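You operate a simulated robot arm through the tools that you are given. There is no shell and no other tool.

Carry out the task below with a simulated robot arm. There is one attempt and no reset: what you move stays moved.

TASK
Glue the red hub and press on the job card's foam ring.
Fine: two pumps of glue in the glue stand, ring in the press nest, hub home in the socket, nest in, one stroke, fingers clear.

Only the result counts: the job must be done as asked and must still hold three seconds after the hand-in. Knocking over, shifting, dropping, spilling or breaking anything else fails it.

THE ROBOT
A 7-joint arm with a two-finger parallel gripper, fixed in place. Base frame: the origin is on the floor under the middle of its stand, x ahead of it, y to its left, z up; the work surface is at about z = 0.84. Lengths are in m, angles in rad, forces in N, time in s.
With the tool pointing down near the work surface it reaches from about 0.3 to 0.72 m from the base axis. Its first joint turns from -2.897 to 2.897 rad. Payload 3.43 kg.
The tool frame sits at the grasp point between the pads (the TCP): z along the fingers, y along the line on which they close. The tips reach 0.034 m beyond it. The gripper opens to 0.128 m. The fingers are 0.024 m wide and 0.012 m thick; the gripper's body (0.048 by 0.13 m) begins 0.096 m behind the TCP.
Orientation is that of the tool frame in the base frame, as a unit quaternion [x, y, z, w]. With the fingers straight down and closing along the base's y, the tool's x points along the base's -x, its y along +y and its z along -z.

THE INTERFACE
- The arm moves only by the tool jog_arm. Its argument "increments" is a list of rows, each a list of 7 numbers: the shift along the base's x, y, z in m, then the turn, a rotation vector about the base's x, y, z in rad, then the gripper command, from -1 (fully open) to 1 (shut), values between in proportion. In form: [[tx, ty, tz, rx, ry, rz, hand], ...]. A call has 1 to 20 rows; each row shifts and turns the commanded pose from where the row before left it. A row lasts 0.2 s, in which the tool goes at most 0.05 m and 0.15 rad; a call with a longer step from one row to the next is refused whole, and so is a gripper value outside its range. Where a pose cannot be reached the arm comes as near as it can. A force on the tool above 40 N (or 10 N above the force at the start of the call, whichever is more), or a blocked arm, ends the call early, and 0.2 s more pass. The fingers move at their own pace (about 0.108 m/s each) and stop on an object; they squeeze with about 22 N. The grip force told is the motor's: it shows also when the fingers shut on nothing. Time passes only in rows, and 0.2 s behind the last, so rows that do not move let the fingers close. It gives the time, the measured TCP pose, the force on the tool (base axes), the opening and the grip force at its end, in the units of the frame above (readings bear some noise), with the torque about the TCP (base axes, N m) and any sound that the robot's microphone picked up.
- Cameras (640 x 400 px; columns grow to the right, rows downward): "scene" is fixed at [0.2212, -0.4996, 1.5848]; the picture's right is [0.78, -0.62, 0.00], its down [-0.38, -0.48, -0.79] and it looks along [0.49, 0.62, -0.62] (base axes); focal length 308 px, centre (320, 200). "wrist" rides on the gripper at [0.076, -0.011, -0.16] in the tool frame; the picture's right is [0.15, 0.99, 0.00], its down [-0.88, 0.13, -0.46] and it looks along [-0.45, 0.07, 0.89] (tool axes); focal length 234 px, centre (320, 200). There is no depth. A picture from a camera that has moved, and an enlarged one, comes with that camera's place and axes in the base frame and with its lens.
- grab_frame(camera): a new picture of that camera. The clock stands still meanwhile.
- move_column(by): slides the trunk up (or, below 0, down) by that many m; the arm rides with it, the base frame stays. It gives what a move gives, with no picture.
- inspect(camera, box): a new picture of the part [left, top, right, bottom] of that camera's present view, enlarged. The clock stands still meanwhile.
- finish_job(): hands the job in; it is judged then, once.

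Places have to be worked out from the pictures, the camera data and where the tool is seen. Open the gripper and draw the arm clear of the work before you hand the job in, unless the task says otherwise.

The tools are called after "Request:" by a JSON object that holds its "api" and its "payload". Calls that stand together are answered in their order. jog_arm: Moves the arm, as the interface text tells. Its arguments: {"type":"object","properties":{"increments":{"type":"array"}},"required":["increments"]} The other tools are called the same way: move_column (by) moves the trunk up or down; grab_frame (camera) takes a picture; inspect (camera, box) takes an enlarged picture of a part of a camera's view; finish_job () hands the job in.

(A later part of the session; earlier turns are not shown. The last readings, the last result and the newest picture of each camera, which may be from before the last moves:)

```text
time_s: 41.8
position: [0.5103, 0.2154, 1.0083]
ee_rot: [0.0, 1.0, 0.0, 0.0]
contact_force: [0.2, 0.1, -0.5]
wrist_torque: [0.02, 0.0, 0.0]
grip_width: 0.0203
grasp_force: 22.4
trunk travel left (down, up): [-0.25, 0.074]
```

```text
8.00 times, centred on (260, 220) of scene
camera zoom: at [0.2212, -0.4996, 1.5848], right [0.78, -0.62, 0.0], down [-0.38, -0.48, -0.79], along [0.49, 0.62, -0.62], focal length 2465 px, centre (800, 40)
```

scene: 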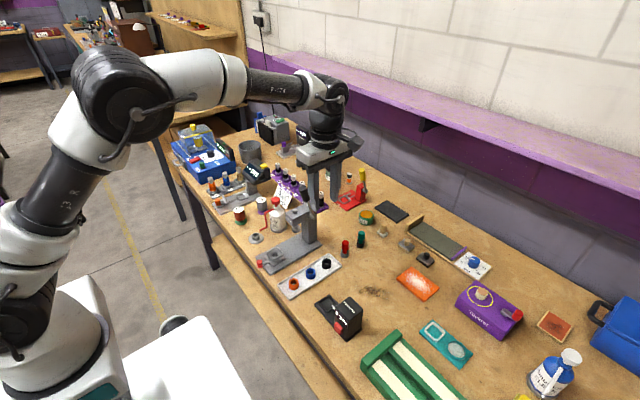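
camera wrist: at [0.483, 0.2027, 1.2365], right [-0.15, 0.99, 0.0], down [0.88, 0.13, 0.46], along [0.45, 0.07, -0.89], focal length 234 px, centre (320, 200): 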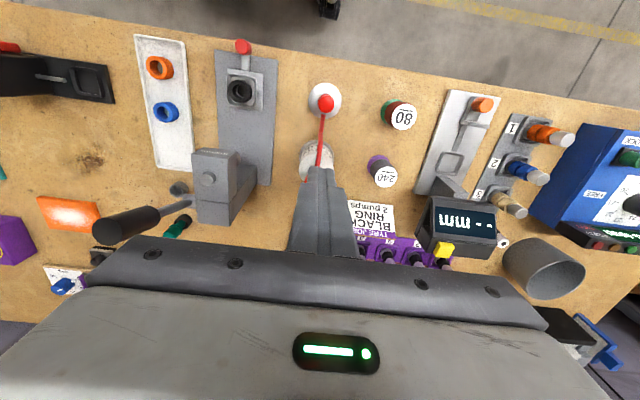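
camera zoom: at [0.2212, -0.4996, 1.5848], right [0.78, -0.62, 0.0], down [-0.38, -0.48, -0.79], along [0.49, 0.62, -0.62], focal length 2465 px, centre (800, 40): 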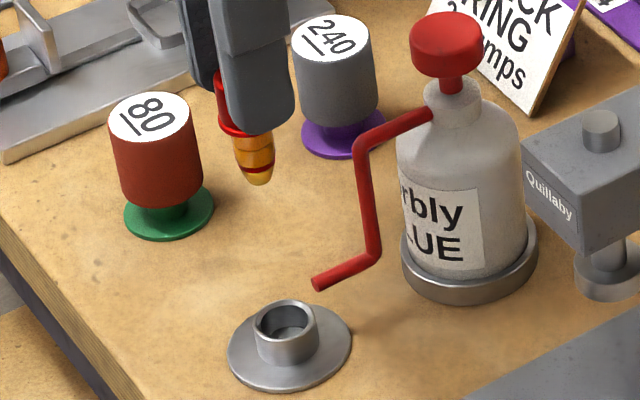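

The hub looks slightly tilted in the grip. I zoom in closer to measure the tilt.

Request:
{"api": "inspect", "payload": {"camera": "scene", "box": [228, 200, 256, 222]}}

Request:
{"api": "inspect", "payload": {"camera": "wrist", "box": [300, 150, 340, 200]}}

```text
16.00 times, centred on (242, 211) of scene
camera zoom: at [0.2212, -0.4996, 1.5848], right [0.78, -0.62, 0.0], down [-0.38, -0.48, -0.79], along [0.49, 0.62, -0.62], focal length 4931 px, centre (1568, 24)
```

zoom: 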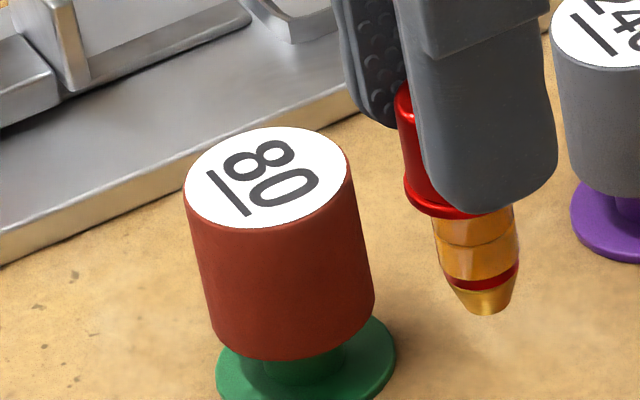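

```text
8.00 times, centred on (320, 175) of wrist
camera zoom: at [0.4353, 0.2036, 1.1675], right [-0.15, 0.99, 0.0], down [0.88, 0.13, 0.46], along [0.45, 0.07, -0.89], focal length 1873 px, centre (320, 400)
```

zoom: 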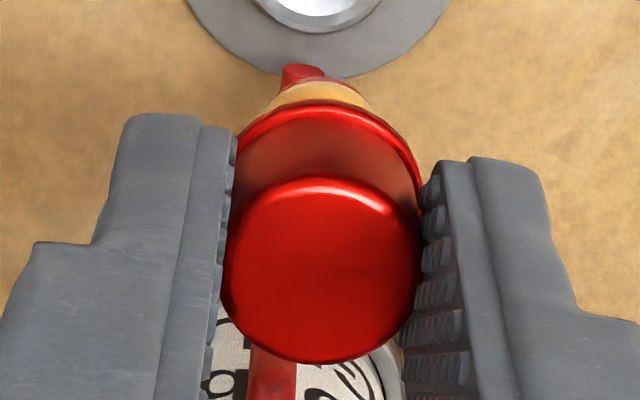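

What looked like a tilted spigot in the wrist view is the spout behind it. The hub itself hangs straight, centred on the tool. I carry it over the nest at (0.5134, 0.0945).

Request:
{"api": "jog_arm", "payload": {"increments": [[0.002, -0.03, 0, 0, 0, 0, 1], [0, -0.03, 0, 0, 0, 0, 1], [0, -0.03, 0, 0, 0, 0, 1], [0, -0.02, 0, 0, 0, 0, 1], [0, -0.01, 0, 0, 0, 0, 1], [0, 0, 0, 0, 0, 0, 1]]}}

Request:
{"api": "inspect", "payload": {"camera": "wrist", "box": [260, 130, 380, 210]}}

Request:
{"api": "inspect", "payload": {"camera": "scene", "box": [250, 215, 300, 265]}}

```text
time_s: 43.2
position: [0.511, 0.0969, 1.0092]
ee_rot: [0.0, 1.0, 0.0, 0.0]
contact_force: [-0.3, -0.3, -0.6]
wrist_torque: [0.02, 0.0, 0.03]
grip_width: 0.0203
grasp_force: 22.8
trunk travel left (down, up): [-0.25, 0.074]
```

```text
5.00 times, centred on (320, 170) of wrist
camera zoom: at [0.436, 0.0846, 1.1679], right [-0.15, 0.99, 0.0], down [0.88, 0.13, 0.46], along [0.45, 0.07, -0.89], focal length 1171 px, centre (320, 350)
```

zoom: 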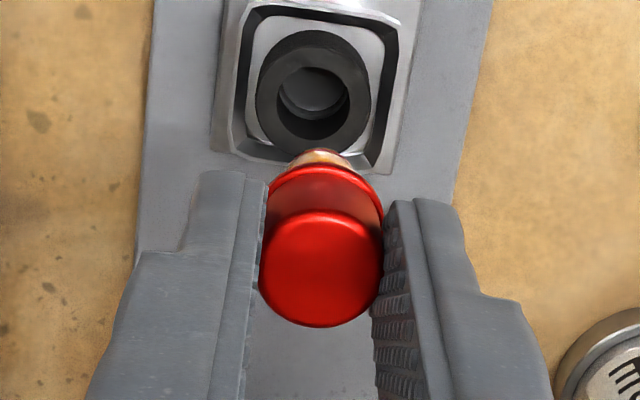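

```text
8.00 times, centred on (275, 240) of scene
camera zoom: at [0.2212, -0.4996, 1.5848], right [0.78, -0.62, 0.0], down [-0.38, -0.48, -0.79], along [0.49, 0.62, -0.62], focal length 2465 px, centre (680, -120)
```

zoom: 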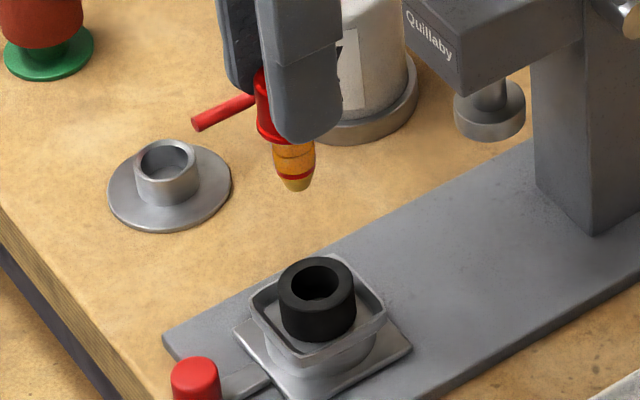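

I zoom in on the ring to get its hole centre precisely before inserting.

Request:
{"api": "inspect", "payload": {"camera": "wrist", "box": [300, 126, 340, 164]}}

Request:
{"api": "inspect", "payload": {"camera": "scene", "box": [262, 230, 302, 258]}}

```text
10.53 times, centred on (320, 145) of wrist
camera zoom: at [0.436, 0.0846, 1.1679], right [-0.15, 0.99, 0.0], down [0.88, 0.13, 0.46], along [0.45, 0.07, -0.89], focal length 2465 px, centre (320, 779)
```

zoom: 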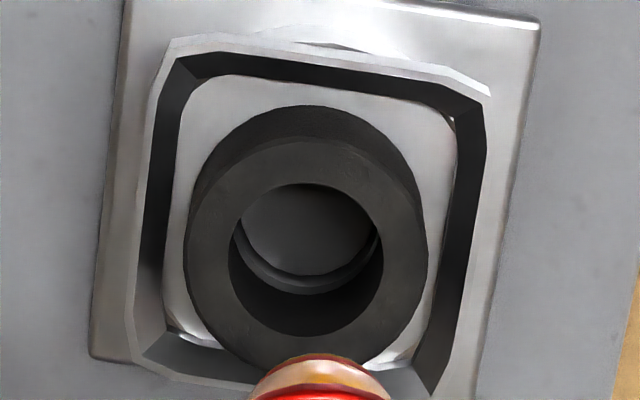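

```text
14.29 times, centred on (282, 244) of scene
camera zoom: at [0.2212, -0.4996, 1.5848], right [0.78, -0.62, 0.0], down [-0.38, -0.48, -0.79], along [0.49, 0.62, -0.62], focal length 4402 px, centre (863, -429)
```

zoom: 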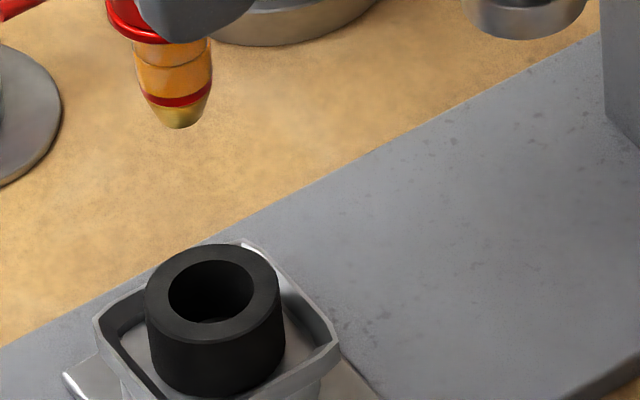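

The ring hole is at (0.514, 0.0948) and the socket at about (0.5125, 0.0947). I shift (+1, -1) mm and lower until the tip is just above the ring.

Request:
{"api": "jog_arm", "payload": {"increments": [[0.001, -0.001, -0.02, 0, 0, 0, 1], [0, 0, -0.02, 0, 0, 0, 1], [0, 0, -0.005, 0, 0, 0, 1], [0, 0, 0, 0, 0, 0, 1]]}}

Request:
{"api": "inspect", "payload": {"camera": "wrist", "box": [290, 130, 350, 190]}}

Request:
{"api": "inspect", "payload": {"camera": "scene", "box": [262, 230, 302, 258]}}

```text
time_s: 44.2
position: [0.5106, 0.0949, 0.9625]
ee_rot: [-0.001, 1.0, 0.0, 0.0]
contact_force: [-0.6, -0.5, -0.9]
wrist_torque: [-0.01, -0.03, 0.01]
grip_width: 0.0201
grasp_force: 21.9
trunk travel left (down, up): [-0.25, 0.074]
```

```text
6.67 times, centred on (320, 160) of wrist
camera zoom: at [0.4356, 0.0832, 1.1214], right [-0.15, 0.99, 0.0], down [0.88, 0.13, 0.46], along [0.45, 0.07, -0.89], focal length 1561 px, centre (320, 467)
```

zoom: 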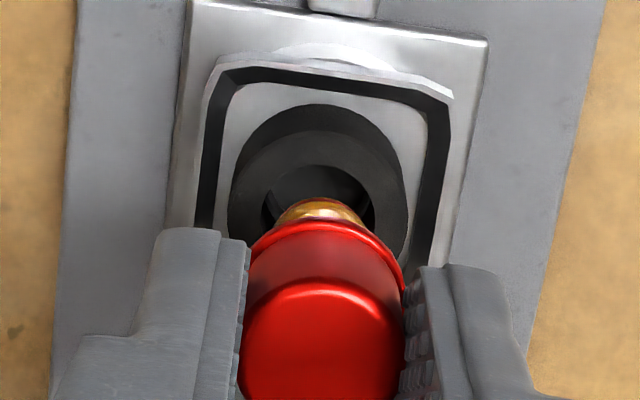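

```text
14.29 times, centred on (282, 244) of scene
camera zoom: at [0.2212, -0.4996, 1.5848], right [0.78, -0.62, 0.0], down [-0.38, -0.48, -0.79], along [0.49, 0.62, -0.62], focal length 4402 px, centre (863, -429)
```

zoom: 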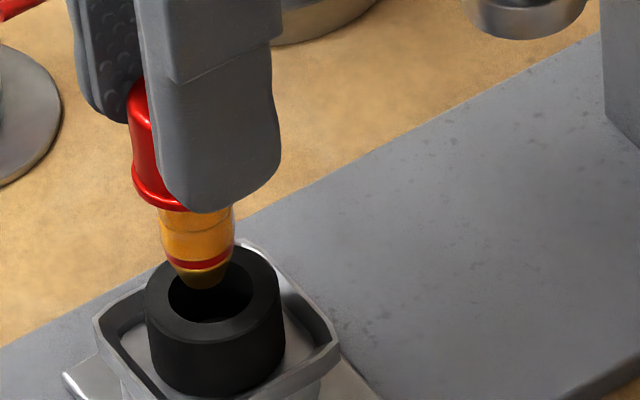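

y is aligned and x is about 2 mm short of the ring's centre. I shift +2 mm in x and lower the tapered tip into the ring.

Request:
{"api": "jog_arm", "payload": {"increments": [[0.002, 0, 0, 0, 0, 0, 1], [0, 0, -0.005, 0, 0, 0, 1], [0, 0, -0.005, 0, 0, 0, 1], [0, 0, 0, 0, 0, 0, 1]]}}

Request:
{"api": "inspect", "payload": {"camera": "wrist", "box": [290, 130, 350, 190]}}

Request:
{"api": "inspect", "payload": {"camera": "scene", "box": [262, 230, 302, 258]}}

```text
time_s: 45.2
position: [0.5116, 0.0943, 0.9515]
ee_rot: [0.001, 1.0, 0.0, -0.001]
contact_force: [0.6, -0.8, -0.5]
wrist_torque: [0.01, 0.0, 0.05]
grip_width: 0.0205
grasp_force: 21.8
trunk travel left (down, up): [-0.25, 0.074]
```

```text
6.67 times, centred on (320, 160) of wrist
camera zoom: at [0.4385, 0.0831, 1.1117], right [-0.15, 0.99, 0.0], down [0.88, 0.13, 0.46], along [0.45, 0.07, -0.89], focal length 1561 px, centre (320, 467)
```

zoom: 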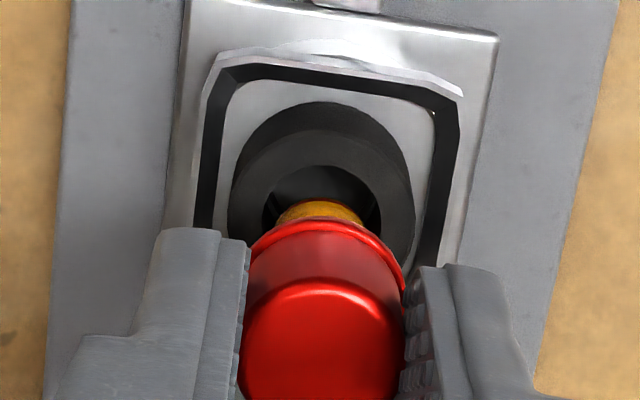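

```text
14.29 times, centred on (282, 244) of scene
camera zoom: at [0.2212, -0.4996, 1.5848], right [0.78, -0.62, 0.0], down [-0.38, -0.48, -0.79], along [0.49, 0.62, -0.62], focal length 4402 px, centre (863, -429)
```

zoom: 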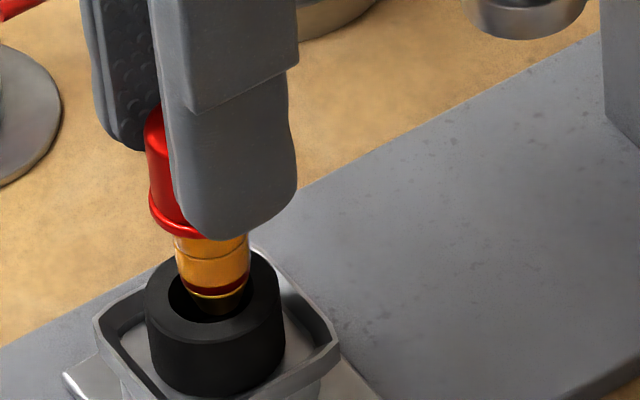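

The tip is inside the ring bore with no contact. I continue lowering in 4 mm steps.

Request:
{"api": "jog_arm", "payload": {"increments": [[0, 0, -0.004, 0, 0, 0, 1], [0, 0, -0.004, 0, 0, 0, 1], [0, 0, -0.004, 0, 0, 0, 1], [0, 0, 0, 0, 0, 0, 1]]}}

Request:
{"api": "inspect", "payload": {"camera": "wrist", "box": [290, 130, 350, 190]}}

Request:
{"api": "inspect", "payload": {"camera": "scene", "box": [262, 230, 302, 258]}}

```text
time_s: 46.2
position: [0.5128, 0.0956, 0.9397]
ee_rot: [0.0, 1.0, 0.0, 0.001]
contact_force: [0.3, -0.3, -0.9]
wrist_torque: [-0.01, -0.02, 0.01]
grip_width: 0.0206
grasp_force: 21.8
trunk travel left (down, up): [-0.25, 0.074]
```

```text
6.67 times, centred on (320, 160) of wrist
camera zoom: at [0.4384, 0.0827, 1.0994], right [-0.15, 0.99, 0.0], down [0.88, 0.13, 0.46], along [0.45, 0.07, -0.89], focal length 1561 px, centre (320, 467)
```

zoom: 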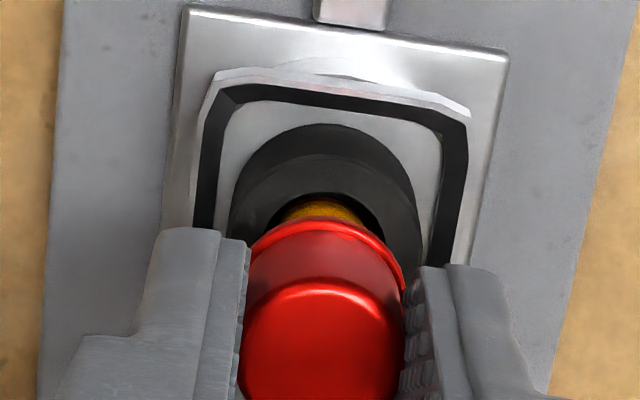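

```text
14.29 times, centred on (282, 244) of scene
camera zoom: at [0.2212, -0.4996, 1.5848], right [0.78, -0.62, 0.0], down [-0.38, -0.48, -0.79], along [0.49, 0.62, -0.62], focal length 4402 px, centre (863, -429)
```

zoom: 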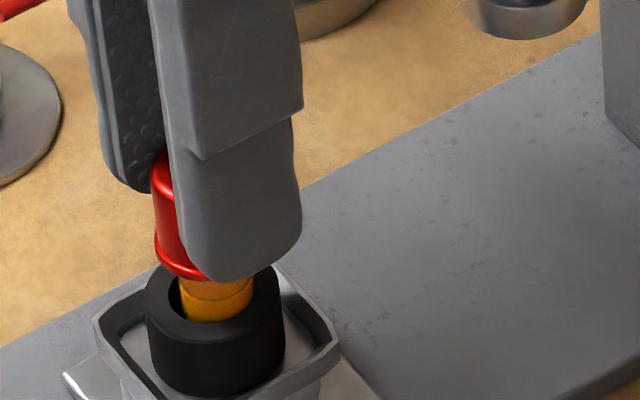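

Still no contact, but the scene view shows the spigot about 1.5 mm toward +x in the ring bore. I shift -1.3 mm in x and continue down.

Request:
{"api": "jog_arm", "payload": {"increments": [[-0.0013, 0, 0, 0, 0, 0, 1], [0, 0, -0.004, 0, 0, 0, 1], [0, 0, -0.004, 0, 0, 0, 1], [0, 0, 0, 0, 0, 0, 1]]}}

Request:
{"api": "inspect", "payload": {"camera": "wrist", "box": [290, 130, 350, 190]}}

Request:
{"api": "inspect", "payload": {"camera": "scene", "box": [262, 230, 302, 258]}}

```text
time_s: 47.2
position: [0.5113, 0.0955, 0.931]
ee_rot: [-0.001, 1.0, -0.001, 0.001]
contact_force: [-0.4, 1.9, 2.8]
wrist_torque: [0.13, 0.01, 0.01]
grip_width: 0.0205
grasp_force: 21.9
trunk travel left (down, up): [-0.25, 0.074]
```

```text
6.67 times, centred on (320, 160) of wrist
camera zoom: at [0.437, 0.083, 1.0912], right [-0.15, 0.99, 0.0], down [0.88, 0.13, 0.46], along [0.45, 0.07, -0.89], focal length 1561 px, centre (320, 467)
```

zoom: 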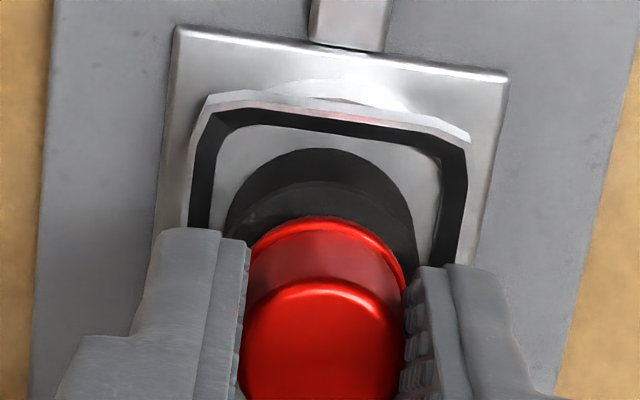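

```text
14.29 times, centred on (282, 244) of scene
camera zoom: at [0.2212, -0.4996, 1.5848], right [0.78, -0.62, 0.0], down [-0.38, -0.48, -0.79], along [0.49, 0.62, -0.62], focal length 4402 px, centre (863, -429)
```

zoom: 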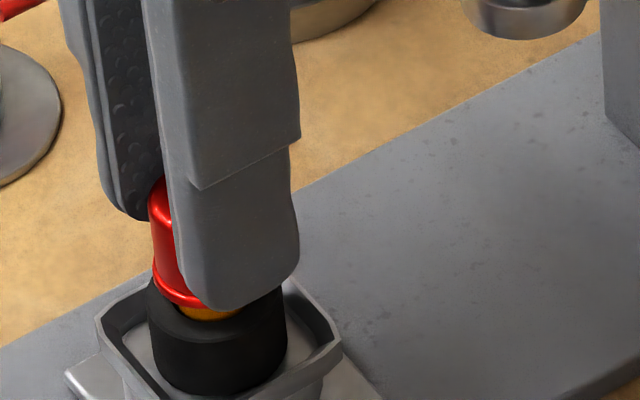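

Light contact (about 2 N in y, 3 N in z) as the tip reaches the socket chamfer. I shift +0.8 mm in y and lower further.

Request:
{"api": "jog_arm", "payload": {"increments": [[0, 0.0008, 0, 0, 0, 0, 1], [0, 0, -0.003, 0, 0, 0, 1], [0, 0, 0, 0, 0, 0, 1]]}}

Request:
{"api": "inspect", "payload": {"camera": "scene", "box": [262, 230, 302, 258]}}

```text
time_s: 48.0
position: [0.5131, 0.095, 0.9291]
ee_rot: [0.0, 1.0, 0.001, 0.0]
contact_force: [1.7, -2.2, 1.5]
wrist_torque: [-0.17, -0.11, 0.02]
grip_width: 0.0202
grasp_force: 22.0
trunk travel left (down, up): [-0.25, 0.074]
```

```text
14.29 times, centred on (282, 244) of scene
camera zoom: at [0.2212, -0.4996, 1.5848], right [0.78, -0.62, 0.0], down [-0.38, -0.48, -0.79], along [0.49, 0.62, -0.62], focal length 4402 px, centre (863, -429)
```

zoom: 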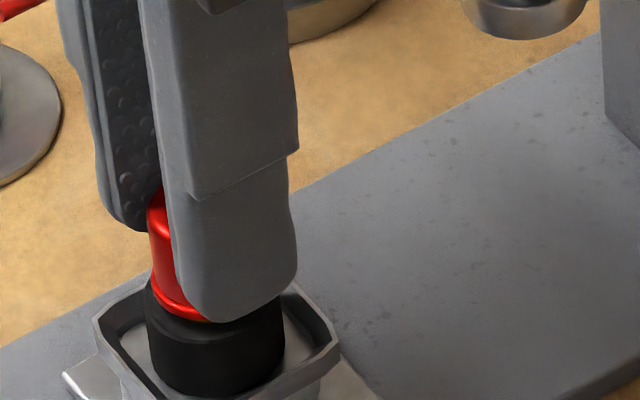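

Side forces are small and centred. I keep lowering in 2 mm steps.

Request:
{"api": "jog_arm", "payload": {"increments": [[0.0004, -0.0004, -0.002, 0, 0, 0, 1], [0, 0, -0.002, 0, 0, 0, 1], [0, 0, 0, 0, 0, 0, 1]]}}

Request:
{"api": "inspect", "payload": {"camera": "scene", "box": [262, 230, 302, 258]}}

Request:
{"api": "inspect", "payload": {"camera": "wrist", "box": [290, 130, 350, 190]}}

```text
time_s: 48.8
position: [0.5107, 0.0951, 0.9252]
ee_rot: [0.0, 1.0, 0.0, 0.001]
contact_force: [-1.4, -2.2, 10.7]
wrist_torque: [-0.19, 0.02, -0.02]
grip_width: 0.0203
grasp_force: 21.5
trunk travel left (down, up): [-0.25, 0.074]
```

```text
14.29 times, centred on (282, 244) of scene
camera zoom: at [0.2212, -0.4996, 1.5848], right [0.78, -0.62, 0.0], down [-0.38, -0.48, -0.79], along [0.49, 0.62, -0.62], focal length 4402 px, centre (863, -429)
```

zoom: 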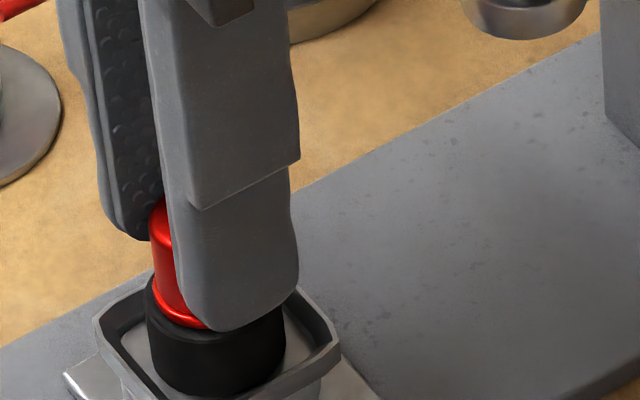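

```text
6.67 times, centred on (320, 160) of wrist
camera zoom: at [0.4364, 0.0833, 1.0853], right [-0.15, 0.99, 0.0], down [0.88, 0.13, 0.46], along [0.45, 0.07, -0.89], focal length 1561 px, centre (320, 467)
```

zoom: 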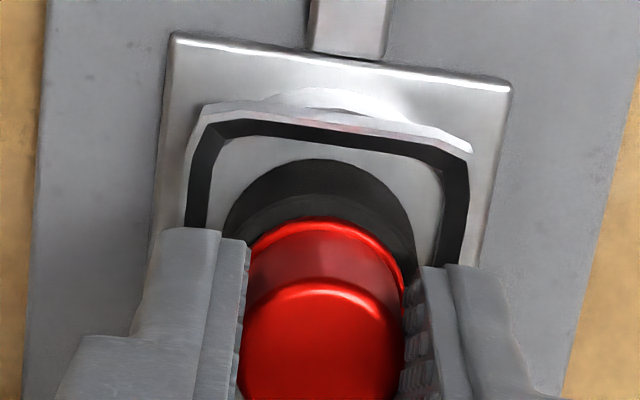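

Vertical force is 11 N and the collar looks to be at the ring's top face. I push 2 mm more to see whether it's seated stiffly.

Request:
{"api": "jog_arm", "payload": {"increments": [[0, 0.0003, -0.001, 0, 0, 0, 1], [0, 0, -0.001, 0, 0, 0, 1], [0, 0, 0, 0, 0, 0, 1]]}}

Request:
{"api": "inspect", "payload": {"camera": "scene", "box": [262, 235, 294, 258]}}

Request:
{"api": "inspect", "payload": {"camera": "wrist", "box": [300, 140, 340, 180]}}

```text
time_s: 49.6
position: [0.5111, 0.0953, 0.9241]
ee_rot: [0.0, 1.0, 0.0, 0.001]
contact_force: [-0.3, -0.4, 16.9]
wrist_torque: [0.19, -0.02, -0.01]
grip_width: 0.0201
grasp_force: 22.0
trunk travel left (down, up): [-0.25, 0.074]
```

```text
16.00 times, centred on (278, 246) of scene
camera zoom: at [0.2212, -0.4996, 1.5848], right [0.78, -0.62, 0.0], down [-0.38, -0.48, -0.79], along [0.49, 0.62, -0.62], focal length 4931 px, centre (992, -544)
```

zoom: 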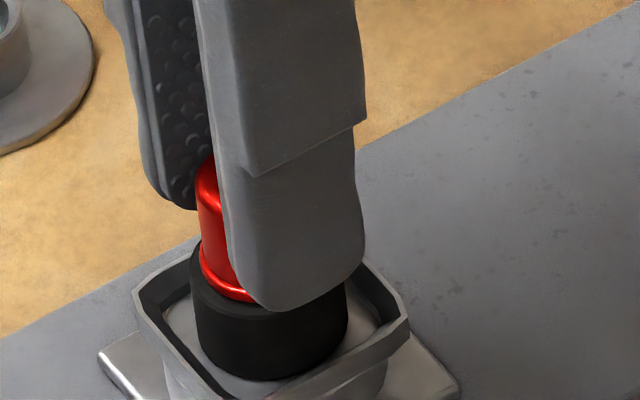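

```text
10.00 times, centred on (320, 160) of wrist
camera zoom: at [0.437, 0.0831, 1.0837], right [-0.15, 0.99, 0.0], down [0.88, 0.13, 0.46], along [0.45, 0.07, -0.89], focal length 2342 px, centre (320, 600)
```

zoom: 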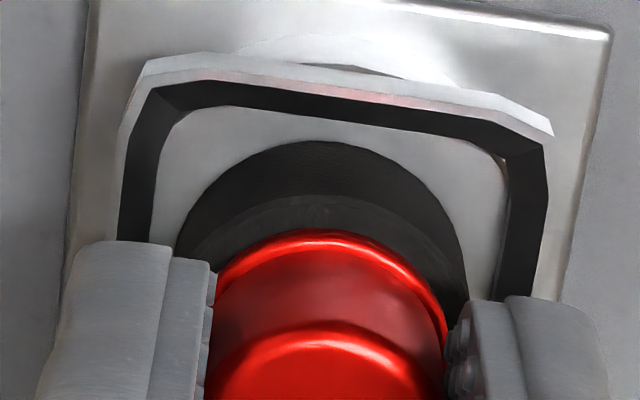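

The force is up to 17 N stiffly and the collar sits on the ring, so the hub is home by hand. I unload, open gently, and look at it before lifting.

Request:
{"api": "jog_arm", "payload": {"increments": [[0, 0, 0.002, 0, 0, 0, 1], [0, 0, 0, 0, 0, 0, 0.6], [0, 0, 0, 0, 0, 0, 0.4], [0, 0, 0, 0, 0, 0, 0.2]]}}

Request:
{"api": "inspect", "payload": {"camera": "wrist", "box": [290, 140, 350, 190]}}

Request:
{"api": "inspect", "payload": {"camera": "scene", "box": [262, 235, 294, 258]}}

```text
time_s: 50.6
position: [0.5117, 0.0947, 0.9259]
ee_rot: [0.0, 1.0, 0.0, 0.001]
contact_force: [0.2, -1.0, -0.7]
wrist_torque: [0.02, 0.05, 0.03]
grip_width: 0.0509
grasp_force: 0.1
trunk travel left (down, up): [-0.25, 0.074]
```

```text
8.00 times, centred on (320, 165) of wrist
camera zoom: at [0.437, 0.083, 1.085], right [-0.15, 0.99, 0.0], down [0.88, 0.13, 0.46], along [0.45, 0.07, -0.89], focal length 1873 px, centre (320, 480)
```

zoom: 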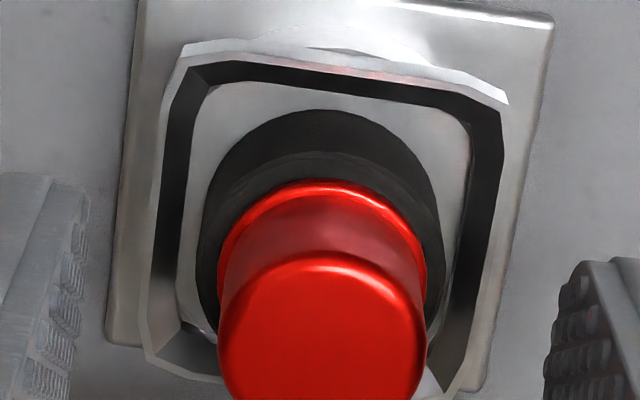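

```text
16.00 times, centred on (278, 246) of scene
camera zoom: at [0.2212, -0.4996, 1.5848], right [0.78, -0.62, 0.0], down [-0.38, -0.48, -0.79], along [0.49, 0.62, -0.62], focal length 4931 px, centre (992, -544)
```

zoom: 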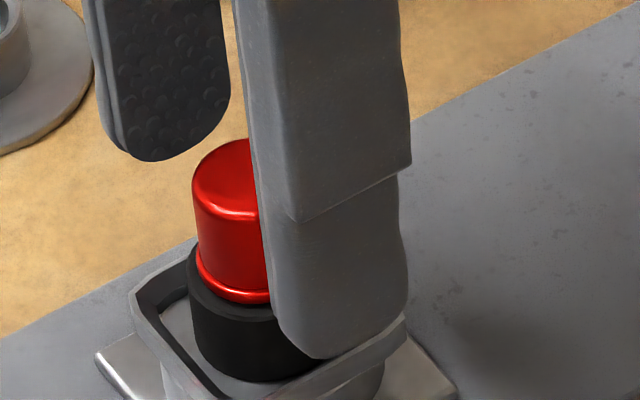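

The hub stands with its collar on the ring. I lift clear and check it unobstructed.

Request:
{"api": "jog_arm", "payload": {"increments": [[0, 0, 0.02, 0, 0, 0, 0.2], [0, 0, 0.04, 0, 0, 0, 0.2], [0, 0, 0.04, 0, 0, 0, 0.2], [-0.02, 0, 0.02, 0, 0, 0, 0.2], [0, 0, 0, 0, 0, 0, 0.2]]}}

Request:
{"api": "inspect", "payload": {"camera": "wrist", "box": [290, 110, 370, 190]}}

Request:
{"api": "inspect", "payload": {"camera": "scene", "box": [255, 235, 295, 268]}}

Request:
{"api": "inspect", "payload": {"camera": "scene", "box": [240, 180, 340, 280]}}

```text
time_s: 51.8
position: [0.4915, 0.0952, 1.047]
ee_rot: [0.0, 1.0, 0.0, 0.0]
contact_force: [0.2, 0.5, 0.4]
wrist_torque: [-0.04, -0.01, -0.02]
grip_width: 0.0513
grasp_force: 0.0
trunk travel left (down, up): [-0.25, 0.074]
```

```text
5.00 times, centred on (330, 150) of wrist
camera zoom: at [0.4173, 0.0835, 1.2049], right [-0.15, 0.99, 0.0], down [0.88, 0.13, 0.46], along [0.45, 0.07, -0.89], focal length 1171 px, centre (270, 450)
```

zoom: 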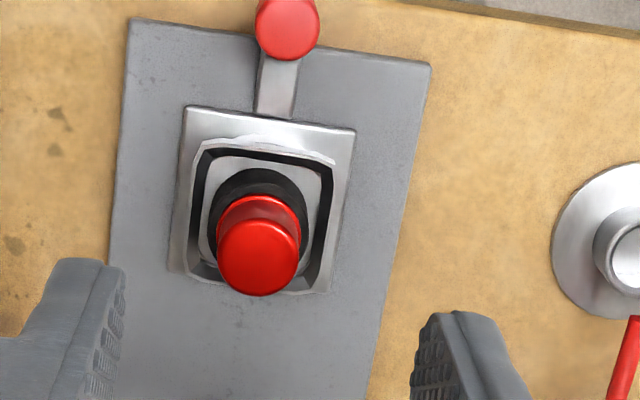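

```text
12.12 times, centred on (275, 252) of scene
camera zoom: at [0.2212, -0.4996, 1.5848], right [0.78, -0.62, 0.0], down [-0.38, -0.48, -0.79], along [0.49, 0.62, -0.62], focal length 3735 px, centre (866, -424)
```

zoom: 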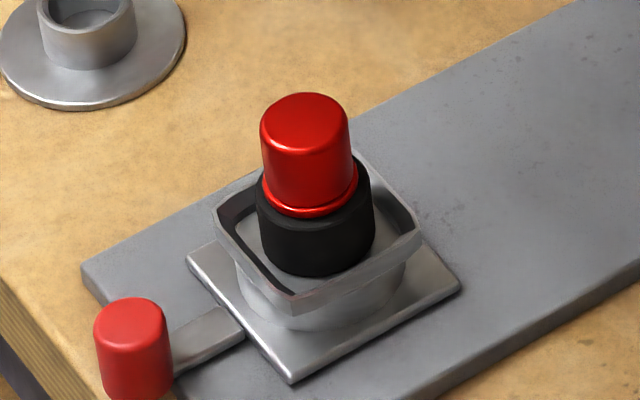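

```text
4.00 times, centred on (290, 230) of scene
camera zoom: at [0.2212, -0.4996, 1.5848], right [0.78, -0.62, 0.0], down [-0.38, -0.48, -0.79], along [0.49, 0.62, -0.62], focal length 1233 px, centre (440, 80)
```

zoom: 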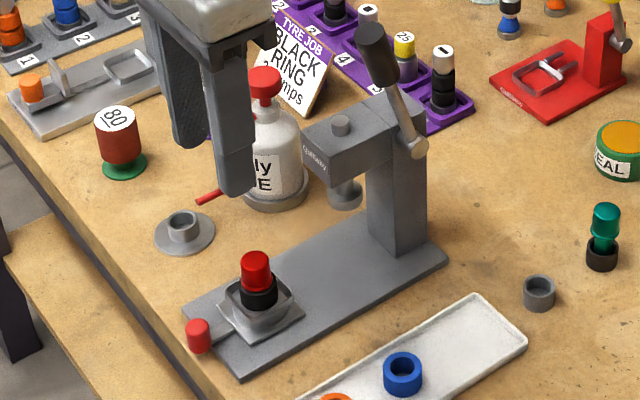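

Hub and ring are seated upright in the nest. Next I close the fingers, drop in behind the red nest knob at (0.459, 0.095), and check position before pushing the nest in.

Request:
{"api": "jog_arm", "payload": {"increments": [[-0.03, 0, 0, 0, 0, 0, 0.6], [-0.03, 0, 0, 0, 0, 0, 1], [-0.014, 0, -0.02, 0, 0, 0, 1], [0, 0, -0.04, 0, 0, 0, 1], [0, 0, -0.04, 0, 0, 0, 1], [0, 0, -0.03, 0, 0, 0, 1], [0, 0, 0, 0, 0, 0, 1]]}}

Request:
{"api": "inspect", "payload": {"camera": "wrist", "box": [240, 140, 400, 250]}}

Request:
{"api": "inspect", "payload": {"camera": "scene", "box": [220, 200, 320, 280]}}

```text
time_s: 53.4
position: [0.4167, 0.0953, 0.9152]
ee_rot: [0.0, 1.0, 0.0, 0.0]
contact_force: [0.6, 0.2, 0.7]
wrist_torque: [0.02, 0.0, 0.0]
grip_width: 0.0
grasp_force: 22.1
trunk travel left (down, up): [-0.25, 0.074]
```

```text
3.64 times, centred on (320, 195) of wrist
camera zoom: at [0.343, 0.0825, 1.0749], right [-0.15, 0.99, 0.0], down [0.88, 0.13, 0.46], along [0.45, 0.07, -0.89], focal length 852 px, centre (320, 218)
```

zoom: 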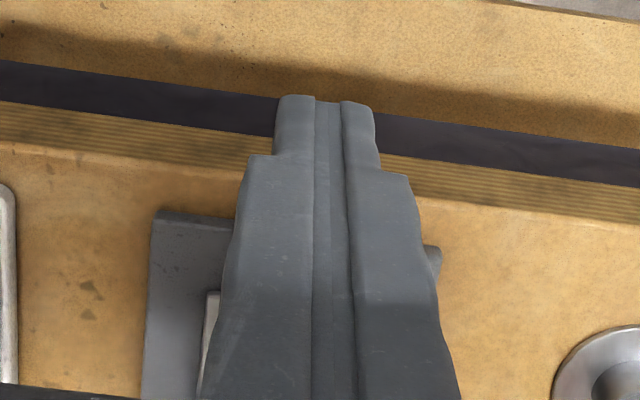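

```text
5.00 times, centred on (270, 240) of scene
camera zoom: at [0.2212, -0.4996, 1.5848], right [0.78, -0.62, 0.0], down [-0.38, -0.48, -0.79], along [0.49, 0.62, -0.62], focal length 1541 px, centre (570, 0)
```

zoom: 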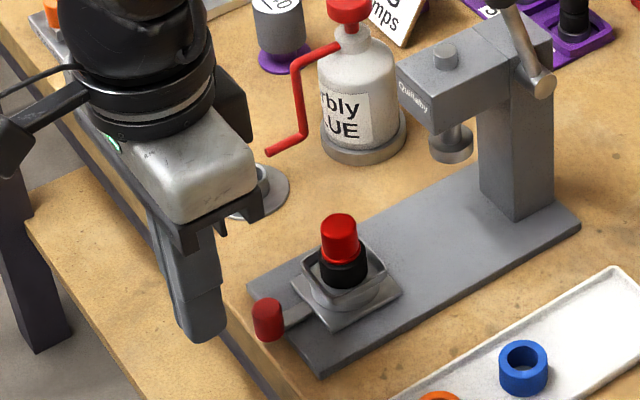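

The tool is clear in front of the table edge, directly behind the knob. I lower to z = 0.889 and advance slowly in +x to touch the knob.

Request:
{"api": "jog_arm", "payload": {"increments": [[0, 0, -0.014, 0, 0, 0, 1], [0, 0, -0.012, 0, 0, 0, 1], [0.006, 0, 0, 0, 0, 0, 1], [0.006, 0, 0, 0, 0, 0, 1], [0.006, 0, 0, 0, 0, 0, 1], [0.004, 0, 0, 0, 0, 0, 1], [0, 0, 0, 0, 0, 0, 1]]}}

Request:
{"api": "inspect", "payload": {"camera": "scene", "box": [240, 220, 320, 280]}}

Request:
{"api": "inspect", "payload": {"camera": "wrist", "box": [240, 140, 400, 250]}}

```text
time_s: 55.0
position: [0.4393, 0.0952, 0.8915]
ee_rot: [-0.001, 1.0, -0.001, 0.0]
contact_force: [-0.5, 0.7, 0.0]
wrist_torque: [0.01, 0.04, -0.02]
grip_width: 0.0
grasp_force: 21.7
trunk travel left (down, up): [-0.25, 0.074]
```

```text
6.67 times, centred on (280, 250) of scene
camera zoom: at [0.2212, -0.4996, 1.5848], right [0.78, -0.62, 0.0], down [-0.38, -0.48, -0.79], along [0.49, 0.62, -0.62], focal length 2054 px, centre (587, -133)
```

zoom: 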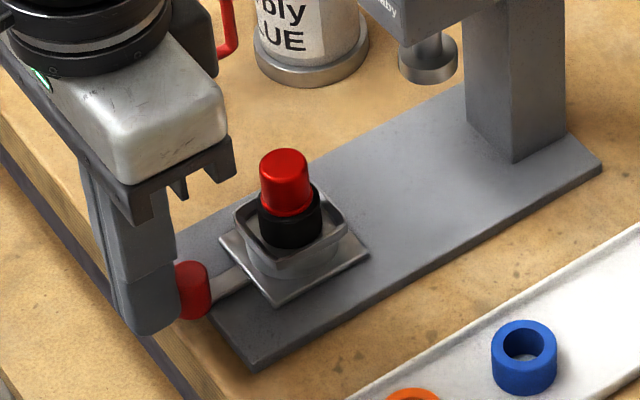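

```text
3.64 times, centred on (320, 195) of wrist
camera zoom: at [0.3652, 0.0831, 1.0497], right [-0.15, 0.99, 0.0], down [0.88, 0.13, 0.46], along [0.45, 0.07, -0.89], focal length 852 px, centre (320, 218)
```

zoom: 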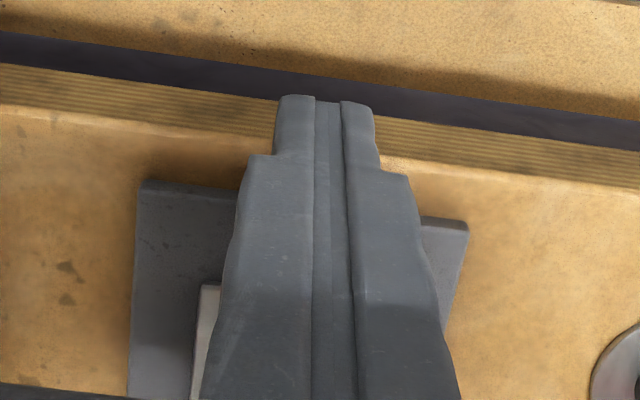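

The fingers are about to touch the knob. I push slowly 20 mm and check that the nest slides smoothly with the hub upright.

Request:
{"api": "jog_arm", "payload": {"increments": [[0.005, 0, 0, 0, 0, 0, 1], [0.005, 0, 0, 0, 0, 0, 1], [0.005, 0, 0, 0, 0, 0, 1], [0.005, 0, 0, 0, 0, 0, 1], [0, 0, 0, 0, 0, 0, 1]]}}

Request:
{"api": "inspect", "payload": {"camera": "scene", "box": [240, 220, 320, 280]}}

```text
time_s: 56.2
position: [0.4601, 0.0955, 0.8889]
ee_rot: [-0.001, 1.0, 0.0, 0.001]
contact_force: [0.1, -0.5, -0.1]
wrist_torque: [0.01, -0.01, 0.03]
grip_width: 0.0
grasp_force: 22.1
trunk travel left (down, up): [-0.25, 0.074]
```

```text
6.67 times, centred on (280, 250) of scene
camera zoom: at [0.2212, -0.4996, 1.5848], right [0.78, -0.62, 0.0], down [-0.38, -0.48, -0.79], along [0.49, 0.62, -0.62], focal length 2054 px, centre (587, -133)
```

zoom: 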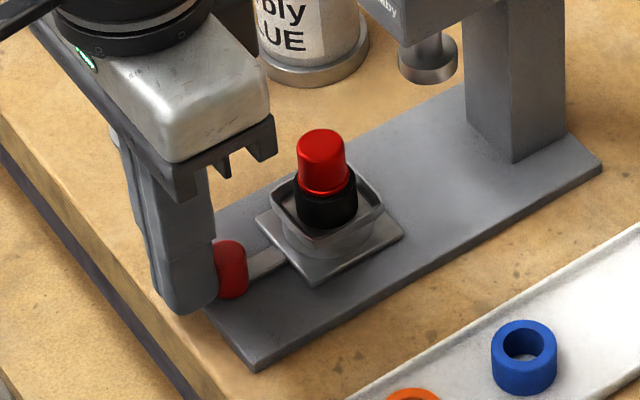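

The nest slides with negligible force and the hub stays upright. I continue 35 mm more, then check clearance under the ram.

Request:
{"api": "jog_arm", "payload": {"increments": [[0.005, 0, 0, 0, 0, 0, 1], [0.005, 0, 0, 0, 0, 0, 1], [0.005, 0, 0, 0, 0, 0, 1], [0.005, 0, 0, 0, 0, 0, 1], [0.005, 0, 0, 0, 0, 0, 1], [0.005, 0, 0, 0, 0, 0, 1], [0, 0, 0, 0, 0, 0, 1]]}}

Request:
{"api": "inspect", "payload": {"camera": "scene", "box": [250, 200, 330, 260]}}

Request:
{"api": "inspect", "payload": {"camera": "wrist", "box": [220, 140, 420, 280]}}

```text
time_s: 57.8
position: [0.4899, 0.0932, 0.8895]
ee_rot: [0.0, 1.0, 0.0, 0.001]
contact_force: [-0.2, 1.1, -0.5]
wrist_torque: [-0.04, 0.02, -0.03]
grip_width: 0.0
grasp_force: 21.7
trunk travel left (down, up): [-0.25, 0.074]
```

```text
6.67 times, centred on (290, 230) of scene
camera zoom: at [0.2212, -0.4996, 1.5848], right [0.78, -0.62, 0.0], down [-0.38, -0.48, -0.79], along [0.49, 0.62, -0.62], focal length 2054 px, centre (520, 0)
```

zoom: 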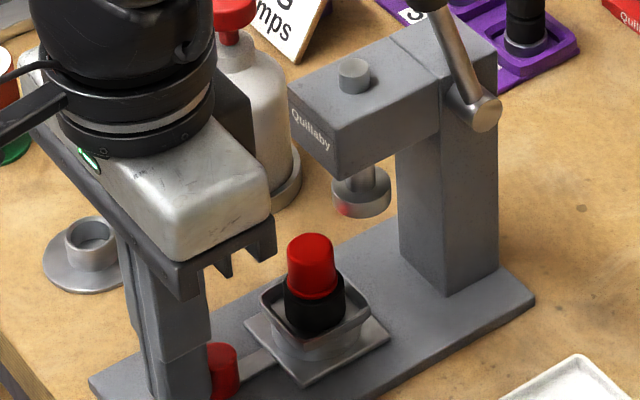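

```text
2.86 times, centred on (320, 210) of wrist
camera zoom: at [0.4158, 0.0829, 1.0486], right [-0.15, 0.99, 0.0], down [0.88, 0.13, 0.46], along [0.45, 0.07, -0.89], focal length 669 px, centre (320, 171)
```

zoom: 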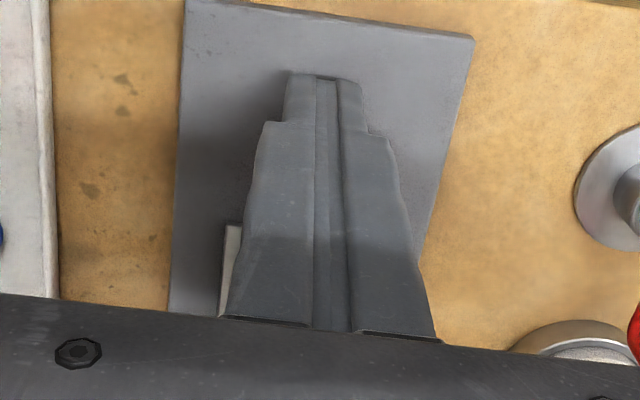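

The hub top (z ≈ 0.902) will pass about 12 mm under the ram disc (≈ 0.916), and about 30 mm of travel remains. I continue slowly, watching for the end stop.

Request:
{"api": "jog_arm", "payload": {"increments": [[0.005, 0, 0, 0, 0, 0, 1], [0.005, 0, 0, 0, 0, 0, 1], [0.005, 0, 0, 0, 0, 0, 1], [0.004, 0, 0, 0, 0, 0, 1], [0, 0, 0, 0, 0, 0, 1]]}}

Request:
{"api": "inspect", "payload": {"camera": "scene", "box": [250, 200, 330, 260]}}

```text
time_s: 59.0
position: [0.5099, 0.0951, 0.8894]
ee_rot: [-0.001, 1.0, 0.0, 0.0]
contact_force: [0.6, 0.1, 0.1]
wrist_torque: [0.01, 0.01, 0.0]
grip_width: 0.0
grasp_force: 22.0
trunk travel left (down, up): [-0.25, 0.074]
```

```text
6.67 times, centred on (290, 230) of scene
camera zoom: at [0.2212, -0.4996, 1.5848], right [0.78, -0.62, 0.0], down [-0.38, -0.48, -0.79], along [0.49, 0.62, -0.62], focal length 2054 px, centre (520, 0)
```

zoom: 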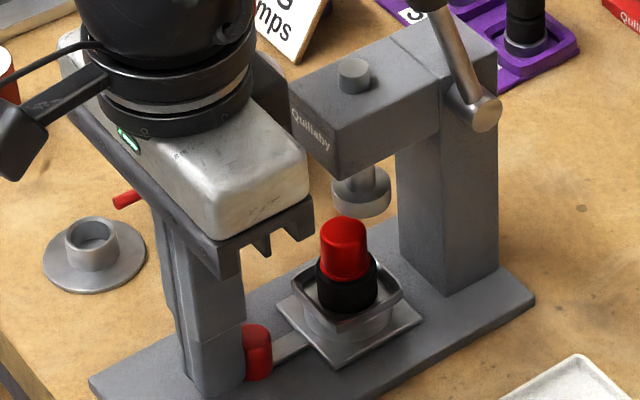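

The nest is almost under the ram. I continue in 3 mm steps for the last stretch.

Request:
{"api": "jog_arm", "payload": {"increments": [[0.003, 0, 0, 0, 0, 0, 1], [0.003, 0, 0, 0, 0, 0, 1], [0.003, 0, 0, 0, 0, 0, 1], [0, 0, 0, 0, 0, 0, 1]]}}

Request:
{"api": "inspect", "payload": {"camera": "scene", "box": [260, 205, 320, 255]}}

```text
time_s: 60.0
position: [0.518, 0.0958, 0.8878]
ee_rot: [0.0, 1.0, 0.0, 0.0]
contact_force: [0.4, -0.5, 0.6]
wrist_torque: [0.01, -0.02, 0.02]
grip_width: 0.0
grasp_force: 22.1
trunk travel left (down, up): [-0.25, 0.074]
```

```text
8.00 times, centred on (290, 230) of scene
camera zoom: at [0.2212, -0.4996, 1.5848], right [0.78, -0.62, 0.0], down [-0.38, -0.48, -0.79], along [0.49, 0.62, -0.62], focal length 2465 px, centre (560, -40)
```

zoom: 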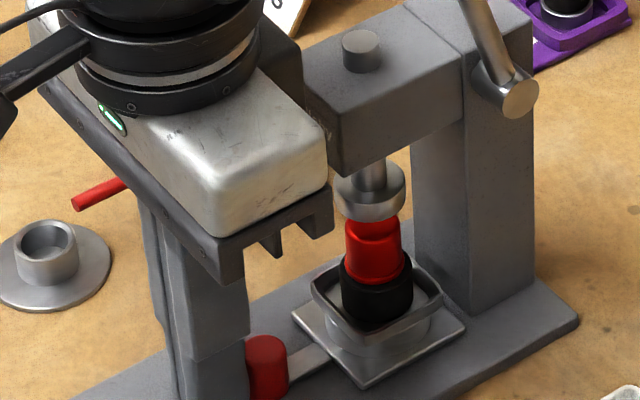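

The hub looks aligned under the ram to within about 1 mm. I nudge 1.5 mm further to see if an end stop is reached.

Request:
{"api": "jog_arm", "payload": {"increments": [[0.0015, 0, 0, 0, 0, 0, 1], [0, 0, 0, 0, 0, 0, 1]]}}

Request:
{"api": "inspect", "payload": {"camera": "scene", "box": [280, 215, 320, 255]}}

```text
time_s: 60.6
position: [0.5177, 0.095, 0.8878]
ee_rot: [0.0, 1.0, 0.0, 0.0]
contact_force: [-0.4, -2.0, 0.0]
wrist_torque: [-0.02, -0.01, 0.01]
grip_width: 0.0002
grasp_force: 22.2
trunk travel left (down, up): [-0.25, 0.074]
```

```text
10.00 times, centred on (300, 235) of scene
camera zoom: at [0.2212, -0.4996, 1.5848], right [0.78, -0.62, 0.0], down [-0.38, -0.48, -0.79], along [0.49, 0.62, -0.62], focal length 3082 px, centre (520, -150)
```

zoom: 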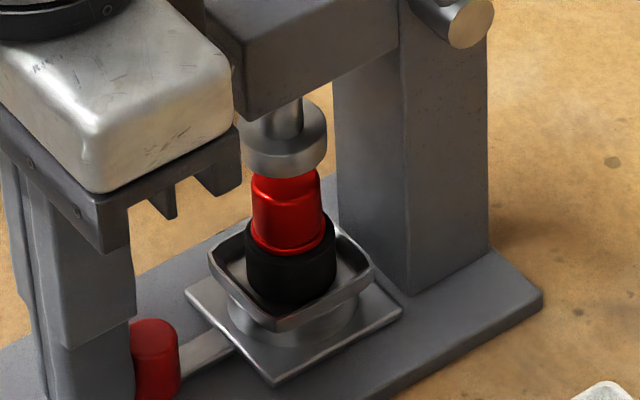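

No clear stop yet. I nudge another 2 mm and read the force and displacement.

Request:
{"api": "jog_arm", "payload": {"increments": [[0.002, 0, 0, 0, 0, 0, 1], [0, 0, 0, 0, 0, 0, 1]]}}

Request:
{"api": "inspect", "payload": {"camera": "scene", "box": [280, 215, 320, 255]}}

```text
time_s: 61.2
position: [0.5224, 0.0944, 0.8886]
ee_rot: [0.0, 1.0, 0.0, 0.0]
contact_force: [-1.4, -0.2, 0.1]
wrist_torque: [0.02, 0.01, -0.04]
grip_width: 0.0
grasp_force: 22.0
trunk travel left (down, up): [-0.25, 0.074]
```

```text
10.00 times, centred on (300, 235) of scene
camera zoom: at [0.2212, -0.4996, 1.5848], right [0.78, -0.62, 0.0], down [-0.38, -0.48, -0.79], along [0.49, 0.62, -0.62], focal length 3082 px, centre (520, -150)
```

zoom: 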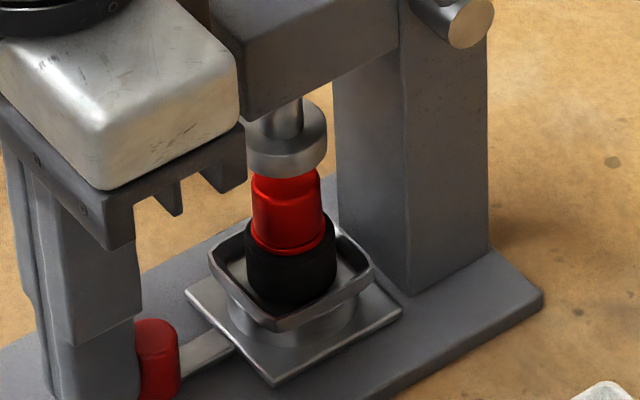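

The nest hasn't moved between these views although the finger advanced, so it may already be at its stop. I push 2 mm more to confirm with force.

Request:
{"api": "jog_arm", "payload": {"increments": [[0.002, 0, 0, 0, 0, 0, 1], [0, 0, 0, 0, 0, 0, 1]]}}

Request:
{"api": "inspect", "payload": {"camera": "scene", "box": [280, 215, 320, 255]}}

```text
time_s: 61.8
position: [0.5219, 0.0943, 0.8891]
ee_rot: [0.0, 1.0, 0.0, -0.002]
contact_force: [-12.7, 0.9, 2.6]
wrist_torque: [-0.05, 0.28, 0.01]
grip_width: 0.0
grasp_force: 22.2
trunk travel left (down, up): [-0.25, 0.074]
```

```text
10.00 times, centred on (300, 235) of scene
camera zoom: at [0.2212, -0.4996, 1.5848], right [0.78, -0.62, 0.0], down [-0.38, -0.48, -0.79], along [0.49, 0.62, -0.62], focal length 3082 px, centre (520, -150)
```

zoom: 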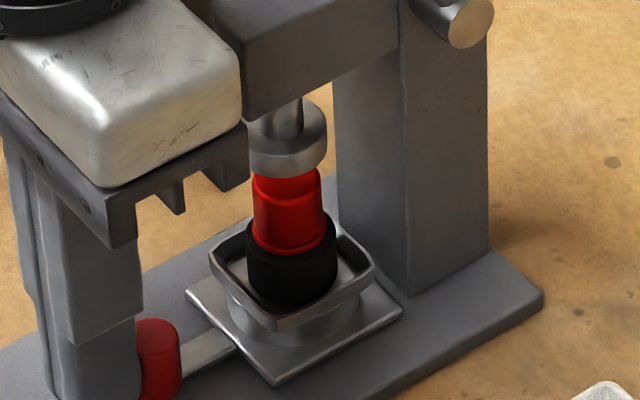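

A 12.7 N reaction confirms the nest is against its end stop, with the hub under the ram. I back off in -x, rise, and look at the lever from above.

Request:
{"api": "jog_arm", "payload": {"increments": [[-0.005, 0, 0, 0, 0, 0, 1], [-0.015, 0, 0, 0, 0, 0, 1], [-0.03, 0, 0, 0, 0, 0, 1], [-0.01, 0, 0.03, 0, 0, 0, 1], [0, 0, 0.04, 0, 0, 0, 1], [0, 0, 0.04, 0, 0, 0, 1], [0, 0, 0.04, 0, 0, 0, 1], [0, -0.02, 0.04, 0, 0, 0, 1], [0, -0.02, 0.04, 0, 0, 0, 1], [0, 0, 0, 0, 0, 0, 1]]}}

Request:
{"api": "grab_frame", "payload": {"camera": "wrist"}}

Request:
{"api": "inspect", "payload": {"camera": "scene", "box": [250, 170, 330, 270]}}

Request:
{"api": "inspect", "payload": {"camera": "scene", "box": [285, 175, 325, 215]}}

```text
time_s: 64.0
position: [0.4628, 0.0555, 1.1207]
ee_rot: [0.0, 1.0, 0.0, 0.0]
contact_force: [-1.1, 0.5, 0.1]
wrist_torque: [-0.01, 0.03, -0.03]
grip_width: 0.0
grasp_force: 22.4
trunk travel left (down, up): [-0.25, 0.074]
```

```text
taken
camera wrist: at [0.3877, 0.0435, 1.2794], right [-0.15, 0.99, 0.0], down [0.88, 0.13, 0.46], along [0.45, 0.07, -0.89], focal length 234 px, centre (320, 200)
```

wrist: 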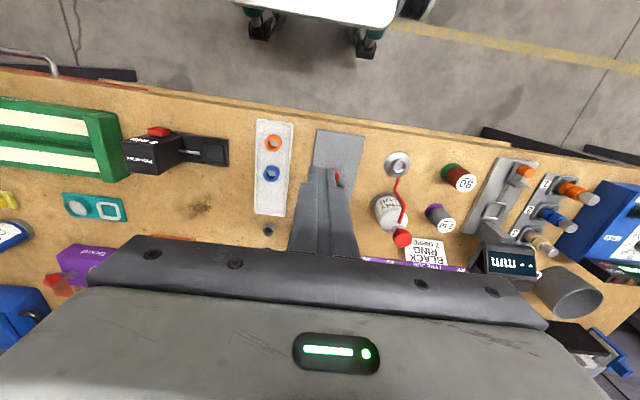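

```text
4.00 times, centred on (290, 220) of scene
camera zoom: at [0.2212, -0.4996, 1.5848], right [0.78, -0.62, 0.0], down [-0.38, -0.48, -0.79], along [0.49, 0.62, -0.62], focal length 1233 px, centre (440, 120)
```

zoom: 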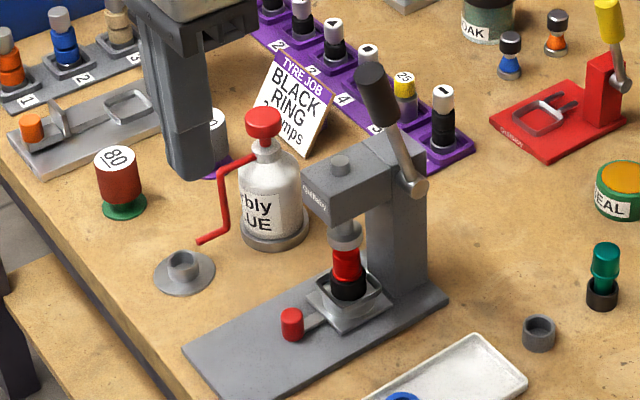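

```text
10.00 times, centred on (305, 195) of scene
camera zoom: at [0.2212, -0.4996, 1.5848], right [0.78, -0.62, 0.0], down [-0.38, -0.48, -0.79], along [0.49, 0.62, -0.62], focal length 3082 px, centre (470, 250)
```

zoom: 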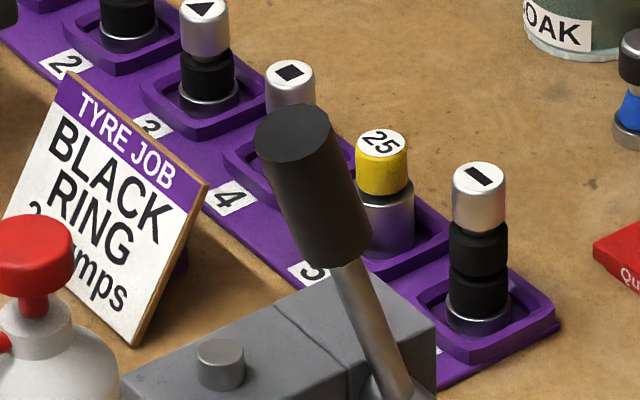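

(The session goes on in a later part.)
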